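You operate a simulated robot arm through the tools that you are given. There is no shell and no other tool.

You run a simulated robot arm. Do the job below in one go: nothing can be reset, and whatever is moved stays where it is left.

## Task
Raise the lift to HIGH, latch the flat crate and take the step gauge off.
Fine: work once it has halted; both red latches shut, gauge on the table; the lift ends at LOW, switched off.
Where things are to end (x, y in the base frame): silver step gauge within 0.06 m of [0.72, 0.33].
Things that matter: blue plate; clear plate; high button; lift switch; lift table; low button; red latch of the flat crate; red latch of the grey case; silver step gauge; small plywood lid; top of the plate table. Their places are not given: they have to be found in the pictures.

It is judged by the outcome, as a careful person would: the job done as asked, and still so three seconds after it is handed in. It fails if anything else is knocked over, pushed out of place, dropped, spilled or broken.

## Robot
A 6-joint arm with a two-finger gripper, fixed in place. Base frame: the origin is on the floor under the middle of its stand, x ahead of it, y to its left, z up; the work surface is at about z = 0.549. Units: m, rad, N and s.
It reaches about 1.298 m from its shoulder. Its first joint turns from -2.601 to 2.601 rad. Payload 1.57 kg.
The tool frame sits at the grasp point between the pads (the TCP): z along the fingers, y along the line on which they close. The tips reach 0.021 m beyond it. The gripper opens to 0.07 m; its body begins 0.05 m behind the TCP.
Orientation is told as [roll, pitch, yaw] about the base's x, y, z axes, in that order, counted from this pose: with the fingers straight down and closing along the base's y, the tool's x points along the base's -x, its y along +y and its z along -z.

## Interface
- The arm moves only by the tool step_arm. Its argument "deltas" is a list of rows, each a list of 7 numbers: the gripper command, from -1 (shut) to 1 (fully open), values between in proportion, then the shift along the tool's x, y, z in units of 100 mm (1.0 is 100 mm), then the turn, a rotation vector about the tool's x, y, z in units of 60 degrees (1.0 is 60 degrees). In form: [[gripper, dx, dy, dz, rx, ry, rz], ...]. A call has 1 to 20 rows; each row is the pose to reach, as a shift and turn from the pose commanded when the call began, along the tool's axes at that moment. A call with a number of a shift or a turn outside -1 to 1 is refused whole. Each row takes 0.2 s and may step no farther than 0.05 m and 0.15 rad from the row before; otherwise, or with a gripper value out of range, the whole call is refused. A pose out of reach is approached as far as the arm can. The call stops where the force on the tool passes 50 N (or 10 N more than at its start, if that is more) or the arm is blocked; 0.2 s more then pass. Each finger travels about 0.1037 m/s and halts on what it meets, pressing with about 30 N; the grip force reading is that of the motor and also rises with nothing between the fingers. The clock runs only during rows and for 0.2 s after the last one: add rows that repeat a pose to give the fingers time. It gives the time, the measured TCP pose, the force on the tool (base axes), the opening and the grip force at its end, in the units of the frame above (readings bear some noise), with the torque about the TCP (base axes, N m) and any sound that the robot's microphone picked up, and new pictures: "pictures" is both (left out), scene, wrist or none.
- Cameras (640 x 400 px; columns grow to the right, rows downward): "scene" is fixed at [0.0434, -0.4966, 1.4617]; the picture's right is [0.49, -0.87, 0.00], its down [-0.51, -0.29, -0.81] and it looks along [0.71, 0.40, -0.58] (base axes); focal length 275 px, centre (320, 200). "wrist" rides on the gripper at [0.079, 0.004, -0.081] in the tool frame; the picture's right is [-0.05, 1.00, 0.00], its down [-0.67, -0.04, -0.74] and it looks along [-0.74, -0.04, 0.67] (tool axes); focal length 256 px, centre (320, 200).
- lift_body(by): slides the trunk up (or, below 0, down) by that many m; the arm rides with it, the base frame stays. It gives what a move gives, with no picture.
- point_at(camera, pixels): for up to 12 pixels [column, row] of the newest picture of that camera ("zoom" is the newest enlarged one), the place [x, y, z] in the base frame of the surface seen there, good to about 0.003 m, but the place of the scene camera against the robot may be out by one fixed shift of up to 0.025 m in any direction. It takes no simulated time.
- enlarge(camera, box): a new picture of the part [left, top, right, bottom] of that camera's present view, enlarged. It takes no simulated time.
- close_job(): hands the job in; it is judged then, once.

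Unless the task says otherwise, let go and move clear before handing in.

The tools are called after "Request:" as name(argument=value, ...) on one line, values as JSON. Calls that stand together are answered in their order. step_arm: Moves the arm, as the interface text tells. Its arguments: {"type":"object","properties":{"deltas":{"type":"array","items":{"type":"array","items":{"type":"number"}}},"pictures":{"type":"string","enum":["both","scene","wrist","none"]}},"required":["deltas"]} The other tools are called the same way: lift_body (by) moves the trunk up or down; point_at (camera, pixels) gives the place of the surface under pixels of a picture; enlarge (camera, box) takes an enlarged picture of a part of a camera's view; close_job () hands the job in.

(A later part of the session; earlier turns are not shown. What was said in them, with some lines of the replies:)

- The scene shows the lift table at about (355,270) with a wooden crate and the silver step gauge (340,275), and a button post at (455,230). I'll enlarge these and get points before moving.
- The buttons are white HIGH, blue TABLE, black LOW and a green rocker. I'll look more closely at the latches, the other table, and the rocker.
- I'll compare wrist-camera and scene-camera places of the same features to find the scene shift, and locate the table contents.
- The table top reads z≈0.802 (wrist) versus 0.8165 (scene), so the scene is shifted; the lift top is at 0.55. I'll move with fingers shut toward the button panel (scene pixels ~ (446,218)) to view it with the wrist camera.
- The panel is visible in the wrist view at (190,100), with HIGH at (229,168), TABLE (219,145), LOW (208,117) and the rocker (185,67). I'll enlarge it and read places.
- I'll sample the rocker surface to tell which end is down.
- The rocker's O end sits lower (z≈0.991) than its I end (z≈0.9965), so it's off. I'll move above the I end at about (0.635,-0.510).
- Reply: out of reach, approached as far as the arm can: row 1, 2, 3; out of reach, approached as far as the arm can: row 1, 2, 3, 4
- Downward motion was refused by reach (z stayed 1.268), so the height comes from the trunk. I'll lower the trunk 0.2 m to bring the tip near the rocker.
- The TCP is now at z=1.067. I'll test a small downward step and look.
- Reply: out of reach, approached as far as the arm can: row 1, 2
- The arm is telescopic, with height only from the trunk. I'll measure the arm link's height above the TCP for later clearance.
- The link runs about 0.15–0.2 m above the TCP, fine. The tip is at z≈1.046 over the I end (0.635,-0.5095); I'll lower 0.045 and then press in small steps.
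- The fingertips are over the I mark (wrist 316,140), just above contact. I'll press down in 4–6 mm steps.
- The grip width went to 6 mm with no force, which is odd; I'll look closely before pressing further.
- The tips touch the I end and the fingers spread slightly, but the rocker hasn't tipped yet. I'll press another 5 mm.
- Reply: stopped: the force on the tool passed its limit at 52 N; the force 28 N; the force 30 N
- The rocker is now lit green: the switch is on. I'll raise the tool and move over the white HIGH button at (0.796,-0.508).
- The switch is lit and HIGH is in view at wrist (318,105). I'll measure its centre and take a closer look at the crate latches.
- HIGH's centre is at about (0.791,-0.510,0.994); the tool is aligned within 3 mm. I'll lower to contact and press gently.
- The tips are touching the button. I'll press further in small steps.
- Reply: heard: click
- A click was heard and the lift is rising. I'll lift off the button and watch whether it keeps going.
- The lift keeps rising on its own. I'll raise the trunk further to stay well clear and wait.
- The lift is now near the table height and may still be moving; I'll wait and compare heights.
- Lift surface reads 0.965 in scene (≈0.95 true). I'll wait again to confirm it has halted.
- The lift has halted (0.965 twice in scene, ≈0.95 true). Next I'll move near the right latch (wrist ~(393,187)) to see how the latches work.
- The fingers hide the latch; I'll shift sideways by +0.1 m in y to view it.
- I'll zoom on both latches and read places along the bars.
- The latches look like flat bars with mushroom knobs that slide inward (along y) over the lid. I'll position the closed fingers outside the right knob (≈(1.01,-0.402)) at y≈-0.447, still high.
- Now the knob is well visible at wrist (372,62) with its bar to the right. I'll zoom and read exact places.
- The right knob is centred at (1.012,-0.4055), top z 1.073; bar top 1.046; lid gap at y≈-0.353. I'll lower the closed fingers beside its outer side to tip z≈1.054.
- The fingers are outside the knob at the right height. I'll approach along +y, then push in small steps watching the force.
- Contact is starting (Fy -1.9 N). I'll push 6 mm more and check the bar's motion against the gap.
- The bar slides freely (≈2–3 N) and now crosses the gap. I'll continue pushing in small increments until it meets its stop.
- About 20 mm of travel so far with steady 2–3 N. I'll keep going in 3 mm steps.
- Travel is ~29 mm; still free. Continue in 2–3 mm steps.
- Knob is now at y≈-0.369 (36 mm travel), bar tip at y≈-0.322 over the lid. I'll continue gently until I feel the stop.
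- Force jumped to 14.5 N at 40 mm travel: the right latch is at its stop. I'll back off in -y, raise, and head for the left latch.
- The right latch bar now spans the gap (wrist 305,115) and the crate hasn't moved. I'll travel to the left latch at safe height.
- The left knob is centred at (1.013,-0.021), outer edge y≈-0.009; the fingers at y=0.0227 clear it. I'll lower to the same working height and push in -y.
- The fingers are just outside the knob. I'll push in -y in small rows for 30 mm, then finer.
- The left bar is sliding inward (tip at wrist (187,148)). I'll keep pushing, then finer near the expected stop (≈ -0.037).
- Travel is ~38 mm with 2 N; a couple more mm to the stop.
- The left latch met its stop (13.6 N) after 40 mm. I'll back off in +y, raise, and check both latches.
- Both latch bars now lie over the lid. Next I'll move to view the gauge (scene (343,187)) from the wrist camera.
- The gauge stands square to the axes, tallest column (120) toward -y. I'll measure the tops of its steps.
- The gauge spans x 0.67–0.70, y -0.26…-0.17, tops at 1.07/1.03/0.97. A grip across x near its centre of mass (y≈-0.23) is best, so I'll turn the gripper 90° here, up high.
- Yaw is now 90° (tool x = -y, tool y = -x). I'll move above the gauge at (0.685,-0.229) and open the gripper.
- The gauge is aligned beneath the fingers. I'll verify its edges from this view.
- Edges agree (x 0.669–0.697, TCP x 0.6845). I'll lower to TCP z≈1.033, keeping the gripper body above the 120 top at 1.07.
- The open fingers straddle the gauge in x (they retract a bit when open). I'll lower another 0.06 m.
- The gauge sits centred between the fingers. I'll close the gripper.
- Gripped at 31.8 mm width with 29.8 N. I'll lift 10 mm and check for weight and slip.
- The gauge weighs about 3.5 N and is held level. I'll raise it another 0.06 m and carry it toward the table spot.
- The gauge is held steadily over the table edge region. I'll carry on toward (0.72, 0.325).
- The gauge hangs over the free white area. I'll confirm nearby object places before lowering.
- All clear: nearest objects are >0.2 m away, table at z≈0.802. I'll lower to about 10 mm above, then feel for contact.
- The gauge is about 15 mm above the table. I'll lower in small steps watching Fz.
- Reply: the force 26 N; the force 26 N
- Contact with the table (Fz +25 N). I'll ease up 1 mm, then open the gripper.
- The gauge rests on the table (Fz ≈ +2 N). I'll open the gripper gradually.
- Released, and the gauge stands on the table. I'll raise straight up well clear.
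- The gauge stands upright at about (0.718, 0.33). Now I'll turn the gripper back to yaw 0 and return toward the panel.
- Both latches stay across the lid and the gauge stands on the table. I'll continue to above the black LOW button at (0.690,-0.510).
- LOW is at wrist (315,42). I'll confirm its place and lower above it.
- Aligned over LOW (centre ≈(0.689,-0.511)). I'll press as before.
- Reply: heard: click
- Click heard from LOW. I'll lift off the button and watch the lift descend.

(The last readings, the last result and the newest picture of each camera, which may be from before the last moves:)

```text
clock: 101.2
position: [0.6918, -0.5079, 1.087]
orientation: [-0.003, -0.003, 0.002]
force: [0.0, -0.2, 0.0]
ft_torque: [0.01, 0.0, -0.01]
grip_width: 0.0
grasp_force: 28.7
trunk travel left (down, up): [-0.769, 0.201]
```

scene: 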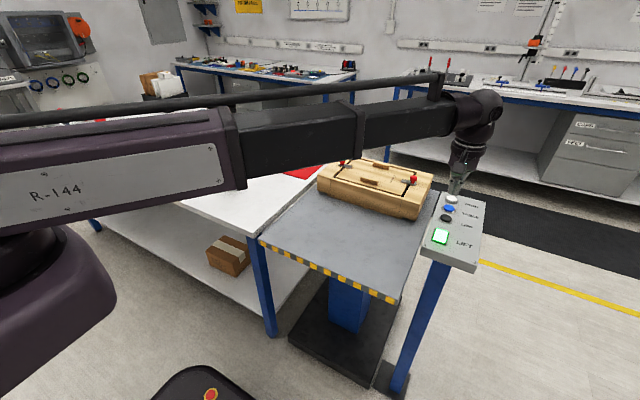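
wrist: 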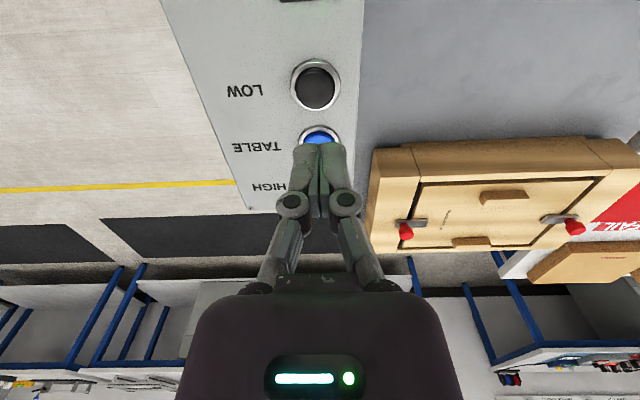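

The lift is descending. While it goes, I'll move above the rocker's O end at (0.602,-0.510), staying high.

Request:
step_arm(deltas=[[-1, 0.45, -0.01, 0, 0, 0, 0], [-1, 0.9, -0.02, 0, 0, 0, 0], [-1, 0.9, -0.02, 0, 0, 0, 0], [-1, 0.9, -0.02, 0, 0, 0, 0], [-1, 0.9, -0.02, 0, 0, 0, 0], [-1, 0.9, -0.02, 0, 0, 0, 0], [-1, 0.9, -0.02, 0, 0, 0, 0], [-1, 0.9, -0.02, 0, 0, 0, 0], [-1, 0.9, -0.02, 0, 0, 0, 0], [-1, 0.9, -0.02, 0, 0, 0, 0], [-1, 0.9, -0.02, 0, 0, 0, 0], [-1, 0.9, -0.02, 0, 0, 0, 0], [-1, 0.9, -0.02, 0, 0, 0, 0], [-1, 0.9, -0.02, 0, 0, 0, 0], [-1, 0.9, -0.02, 0, 0, 0, 0], [-1, 0.9, -0.02, 0, 0, 0, 0]], pictures="both")

Request:
point_at(camera="scene", pixels=[[350, 260], [370, 300], [320, 270], [380, 280]])

```text
clock: 104.6
position: [0.602, -0.5083, 1.0876]
orientation: [-0.002, -0.004, 0.0]
force: [-0.4, -1.3, -0.2]
ft_torque: [-0.01, -0.03, 0.0]
grip_width: 0.0001
grasp_force: 28.8
trunk travel left (down, up): [-0.769, 0.201]
```

scene: 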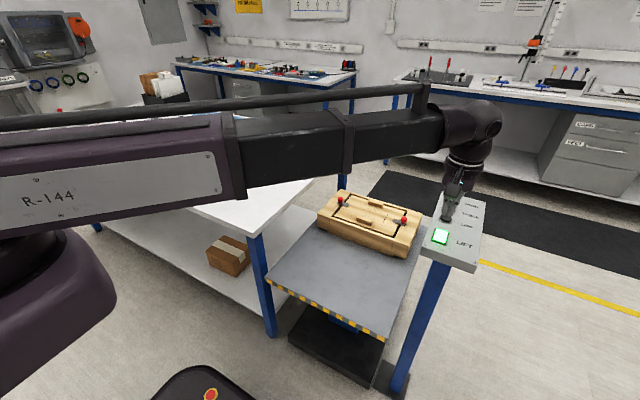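
wrist: 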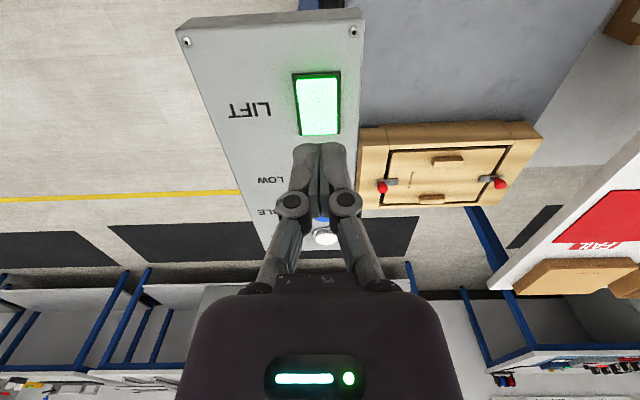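

```text
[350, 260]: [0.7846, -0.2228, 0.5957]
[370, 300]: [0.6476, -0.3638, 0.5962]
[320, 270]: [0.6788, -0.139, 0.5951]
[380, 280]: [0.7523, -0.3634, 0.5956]
```

The lift reads 0.596 in scene (LOW was ≈0.565), so it's still descending. I'll wait more.

Request:
step_arm(deltas=[[-1, 0, 0, 0, 0, 0, 0], [-1, 0, 0, 0, 0, 0, 0], [-1, 0, 0, 0, 0, 0, 0], [-1, 0, 0, 0, 0, 0, 0], [-1, 0, 0, 0, 0, 0, 0], [-1, 0, 0, 0, 0, 0, 0], [-1, 0, 0, 0, 0, 0, 0], [-1, 0, 0, 0, 0, 0, 0]], pictures="both")

Request:
point_at(camera="scene", pixels=[[350, 260], [370, 300], [320, 270], [380, 280]])

Request:
step_arm(deltas=[[-1, 0, 0, 0, 0, 0, 0], [-1, 0, 0, 0, 0, 0, 0], [-1, 0, 0, 0, 0, 0, 0], [-1, 0, 0, 0, 0, 0, 0], [-1, 0, 0, 0, 0, 0, 0], [-1, 0, 0, 0, 0, 0, 0], [-1, 0, 0, 0, 0, 0, 0], [-1, 0, 0, 0, 0, 0, 0], [-1, 0, 0, 0, 0, 0, 0], [-1, 0, 0, 0, 0, 0, 0]], pictures="both")

Request:
point_at(camera="scene", pixels=[[350, 260], [370, 300], [320, 270], [380, 280]])

Request:
point_at(camera="wrist", pixels=[[318, 85], [318, 95], [318, 105], [318, 118], [318, 128], [310, 90], [326, 90]])

```text
clock: 106.4
position: [0.601, -0.509, 1.0873]
orientation: [-0.001, -0.004, 0.0]
force: [-0.3, -0.3, 0.7]
ft_torque: [0.0, -0.04, -0.01]
grip_width: 0.0
grasp_force: 28.3
trunk travel left (down, up): [-0.769, 0.201]
```

scene: 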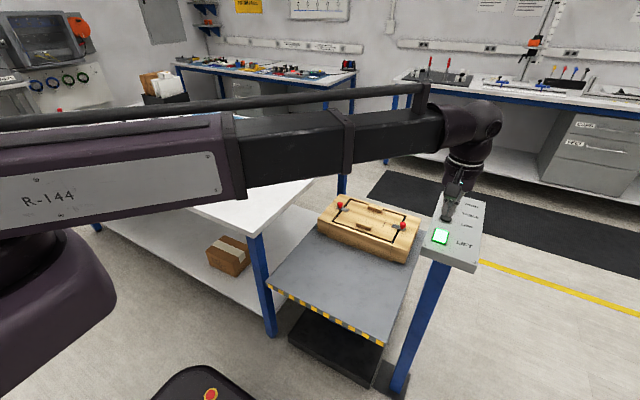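
wrist: 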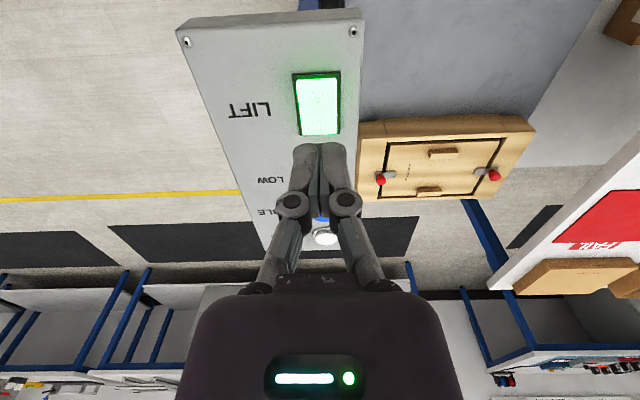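

```text
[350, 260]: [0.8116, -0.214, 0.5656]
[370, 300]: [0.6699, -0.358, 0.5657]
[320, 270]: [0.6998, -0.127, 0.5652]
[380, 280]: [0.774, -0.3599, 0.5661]
```

```text
clock: 108.6
position: [0.6005, -0.5093, 1.0896]
orientation: [0.0, -0.004, 0.001]
force: [0.8, 0.7, -0.5]
ft_torque: [0.02, 0.02, 0.02]
grip_width: 0.0
grasp_force: 28.4
trunk travel left (down, up): [-0.769, 0.201]
```

scene: 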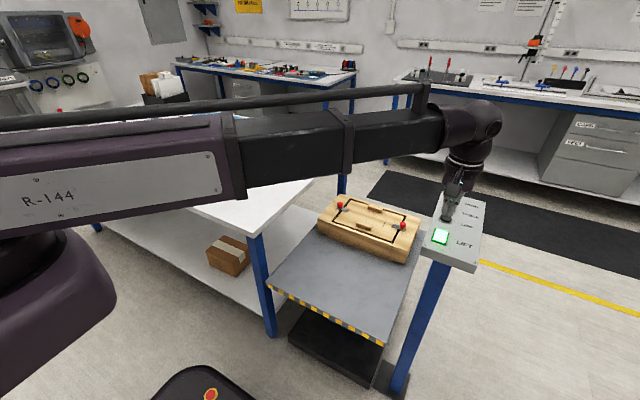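
wrist: 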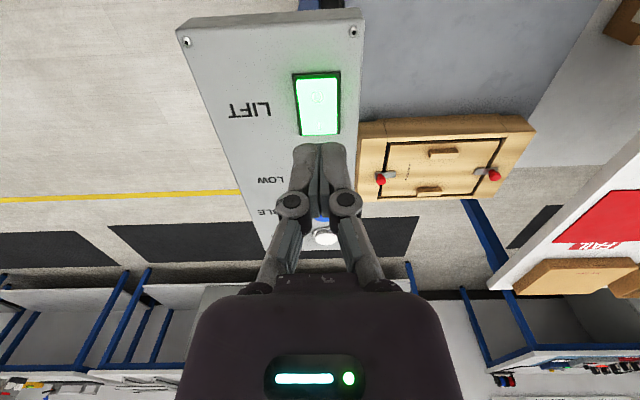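

```text
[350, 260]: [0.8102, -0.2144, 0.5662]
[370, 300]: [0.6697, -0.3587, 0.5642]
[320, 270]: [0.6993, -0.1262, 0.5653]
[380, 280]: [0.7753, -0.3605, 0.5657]
```

```text
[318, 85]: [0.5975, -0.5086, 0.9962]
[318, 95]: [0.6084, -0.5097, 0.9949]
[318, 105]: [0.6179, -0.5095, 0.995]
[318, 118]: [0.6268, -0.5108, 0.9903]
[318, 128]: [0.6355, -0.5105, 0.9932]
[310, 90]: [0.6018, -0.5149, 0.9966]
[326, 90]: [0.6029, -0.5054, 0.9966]
```

The lift is at LOW (0.5655) and halted. The O end is now the raised one (0.9965 at x≈0.60); I'll lower and press it.

Request:
lift_body(by=-0.066)

Request:
step_arm(deltas=[[-1, 0, 0, 0, 0, 0, 0]], pictures="both")

Request:
enlarge(camera="wrist", box=[220, 60, 420, 220])

```text
clock: 109.6
position: [0.601, -0.5098, 1.0224]
orientation: [-0.001, -0.003, -0.001]
force: [-0.3, 0.0, -0.5]
ft_torque: [0.03, -0.01, 0.04]
grip_width: 0.0
grasp_force: 28.8
trunk travel left (down, up): [-0.703, 0.267]
```

```text
clock: 110.0
position: [0.6016, -0.5099, 1.0218]
orientation: [-0.002, -0.003, 0.001]
force: [0.6, -0.2, -0.2]
ft_torque: [0.0, 0.03, 0.02]
grip_width: 0.0001
grasp_force: 28.9
trunk travel left (down, up): [-0.703, 0.267]
```

scene: 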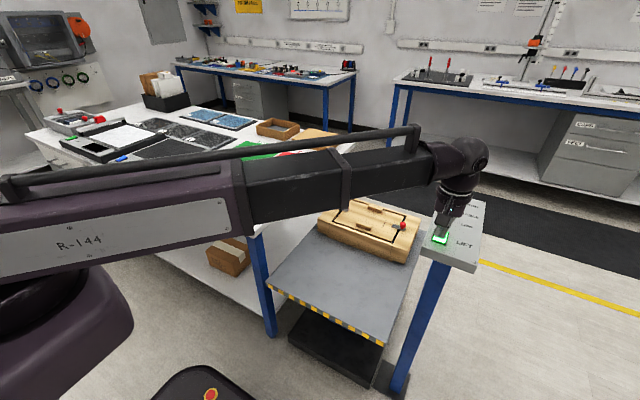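
wrist: 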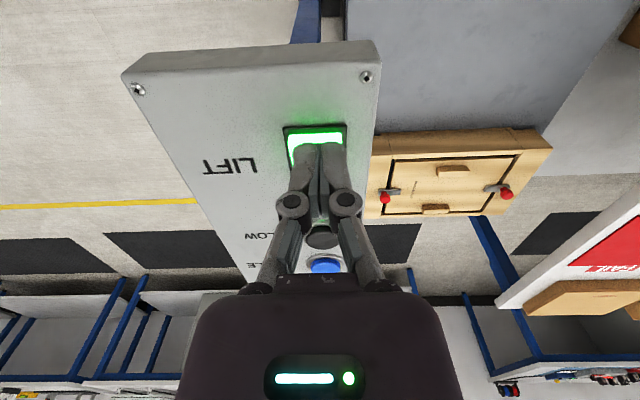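

```text
2.50 times, centred on (320, 140) of wrist
```

zoom: 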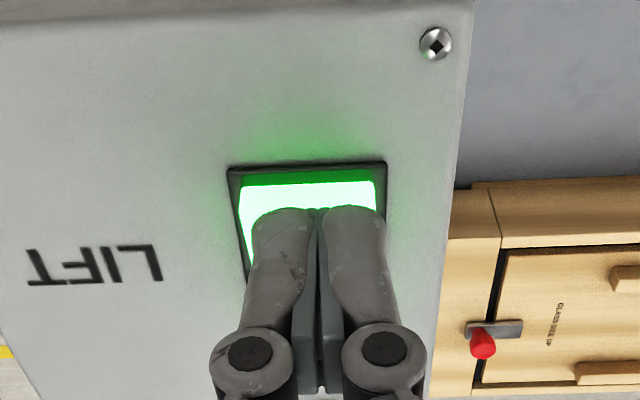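

The tips are over the O end. I'll press down as I did for the I end.

Request:
lift_body(by=-0.008)

Request:
lift_body(by=-0.004)

Request:
step_arm(deltas=[[-1, 0, 0, 0, 0, 0, 0]], pictures="both")

```text
clock: 110.6
position: [0.6007, -0.5102, 1.0131]
orientation: [-0.002, -0.004, 0.001]
force: [-0.5, 0.0, 0.3]
ft_torque: [-0.02, -0.03, 0.03]
grip_width: 0.0
grasp_force: 28.5
trunk travel left (down, up): [-0.695, 0.275]
```

```text
clock: 111.1
position: [0.6008, -0.5089, 1.0122]
orientation: [-0.005, -0.005, -0.001]
force: [7.4, -6.1, 28.9]
ft_torque: [-0.1, -0.34, -0.03]
grip_width: 0.0058
grasp_force: 28.3
trunk travel left (down, up): [-0.691, 0.279]
```

```text
clock: 111.5
position: [0.6009, -0.5089, 1.0115]
orientation: [-0.006, -0.007, -0.001]
force: [10.2, -9.2, 36.9]
ft_torque: [-0.15, -0.47, -0.06]
grip_width: 0.0061
grasp_force: 29.1
trunk travel left (down, up): [-0.691, 0.279]
```

scene: 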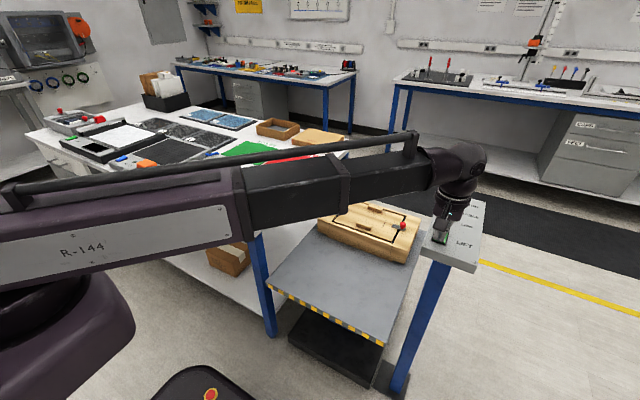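
wrist: 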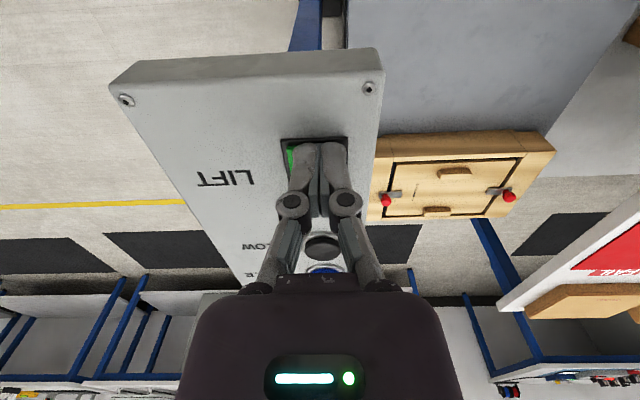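

The rocker light went out; the switch is off. I'll lift away and check the final state.

Request:
lift_body(by=0.1)

Request:
lift_body(by=0.12)

Request:
step_arm(deltas=[[-1, 0.4, 0, 0, 0, 0, 0], [-1, 0.8, 0, 0, 0, 0, 0], [-1, 0.8, 0, 0, 0, 0, 0]], pictures="both")

Request:
enlarge(camera="scene", box=[260, 170, 500, 330])

Request:
enlarge(camera="wrist", box=[200, 0, 420, 200])

Request:
point_at(camera="scene", pixels=[[350, 260], [370, 300], [320, 270], [380, 280]])

```text
clock: 112.8
position: [0.6015, -0.5092, 1.1109]
orientation: [-0.002, -0.002, 0.0]
force: [0.0, -0.1, -0.2]
ft_torque: [0.0, 0.01, -0.01]
grip_width: 0.0002
grasp_force: 28.7
trunk travel left (down, up): [-0.791, 0.179]
```

```text
clock: 114.3
position: [0.6012, -0.5097, 1.2305]
orientation: [-0.002, -0.004, 0.0]
force: [-0.2, -0.1, -0.4]
ft_torque: [0.04, -0.01, -0.06]
grip_width: 0.0
grasp_force: 28.8
trunk travel left (down, up): [-0.911, 0.059]
```

```text
clock: 115.2
position: [0.5187, -0.5087, 1.2294]
orientation: [-0.002, -0.003, 0.001]
force: [0.2, 0.1, 1.1]
ft_torque: [-0.01, 0.03, 0.0]
grip_width: 0.0
grasp_force: 28.3
trunk travel left (down, up): [-0.911, 0.059]
```

scene: 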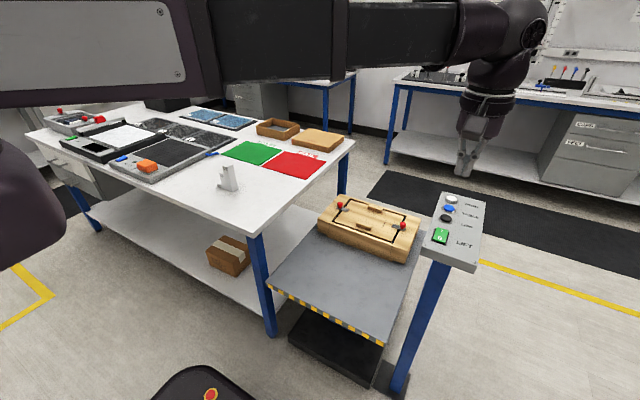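
wrist: 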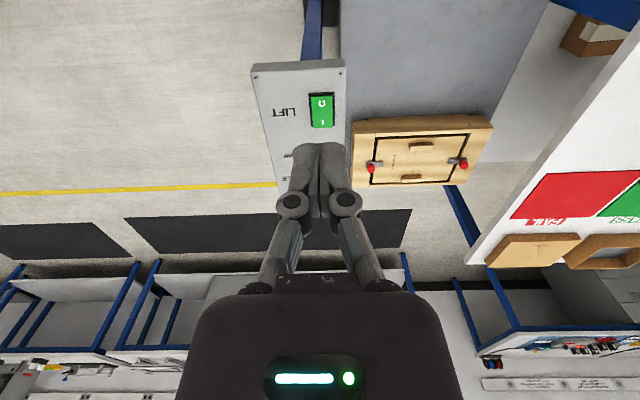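

```text
2.50 times, centred on (380, 250) of scene
```

zoom: 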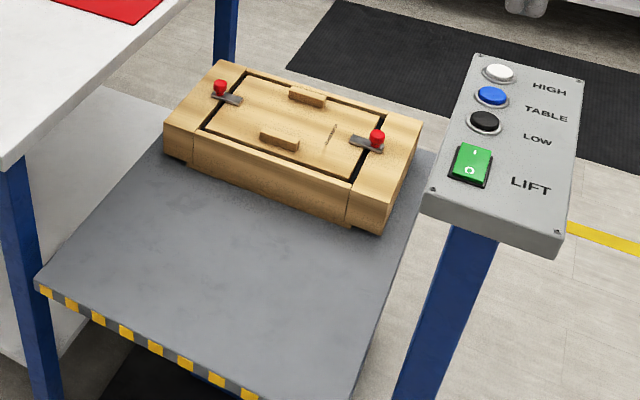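

```text
2.00 times, centred on (310, 100) of wrist
```

zoom: 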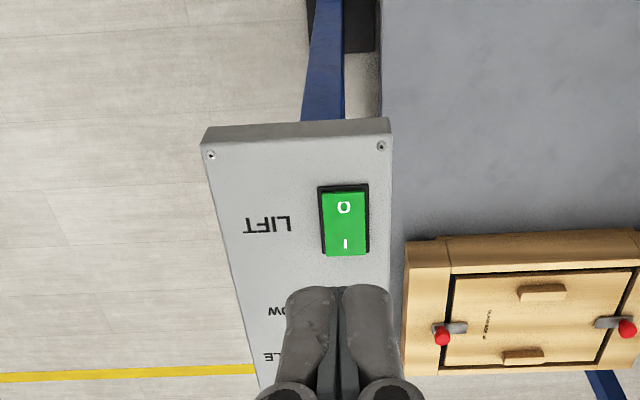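

```text
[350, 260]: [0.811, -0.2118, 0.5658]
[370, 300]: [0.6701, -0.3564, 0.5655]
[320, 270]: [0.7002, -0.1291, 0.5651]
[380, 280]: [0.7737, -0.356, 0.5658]
```

Lift is at LOW (0.5655), rocker unlit with O down, both crate bars across the lid. I'll do a final check on the gauge and the other items, including the grey case.

Request:
enlarge(camera="scene", box=[20, 90, 140, 180])

Request:
enlarge(camera="scene", box=[150, 100, 350, 240])

Request:
enlarge(camera="scene", box=[305, 180, 435, 275])

Request:
point_at(camera="scene", pixels=[[227, 167], [224, 180], [228, 186], [237, 187]])

```text
4.44 times, centred on (80, 135) of scene
```

zoom: 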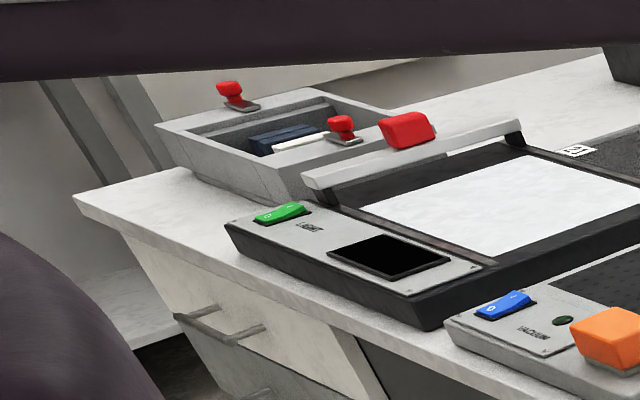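

```text
2.86 times, centred on (250, 170) of scene
```

zoom: 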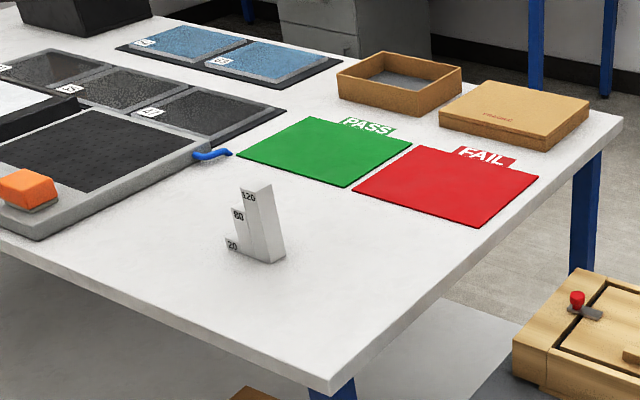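

```text
4.21 times, centred on (370, 228) of scene
```

zoom: 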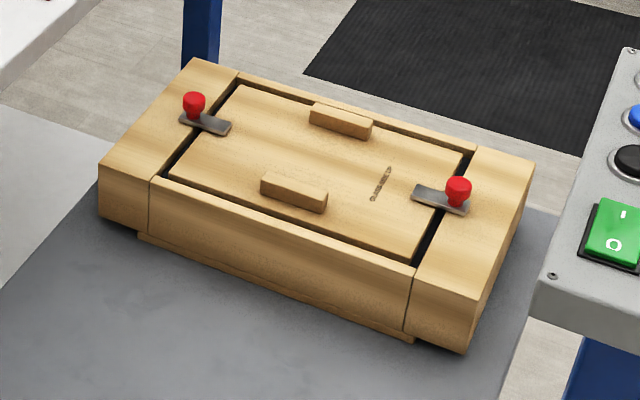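

```text
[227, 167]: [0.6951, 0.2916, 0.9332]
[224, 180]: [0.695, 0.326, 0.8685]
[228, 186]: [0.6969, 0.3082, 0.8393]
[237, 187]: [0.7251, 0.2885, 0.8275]
```

Everything checks out: the gauge stands at about (0.72, 0.33) on the table, both flat-crate latches are shut, the lift is halted at LOW and switched off, and the other items are untouched. The arm is clear, so I'm handing in.

Request:
close_job()

```text
The job is handed in.
```

The job is done and handed in. I have no verdict back yet, only my own readings and pictures from just before handing in.

- **Lift:** I switched it on and raised it to HIGH, and did the latching and the gauge only once it had halted. It then went back down to LOW and halted. The switch is off, with the rocker unlit and its O end down.
- **Flat crate:** both red latches are shut. Each slid about 40 mm to its stop, and both bars now lie across the lid. I saw no movement of the crate.
- **Step gauge:** it stands upright on the plate table at about (0.72, 0.33).

I took "both red latches" to mean the two on the flat crate. The grey case also has red latches, and I left those alone. I saw nothing else moved or knocked over. The arm was clear of everything when I handed in.
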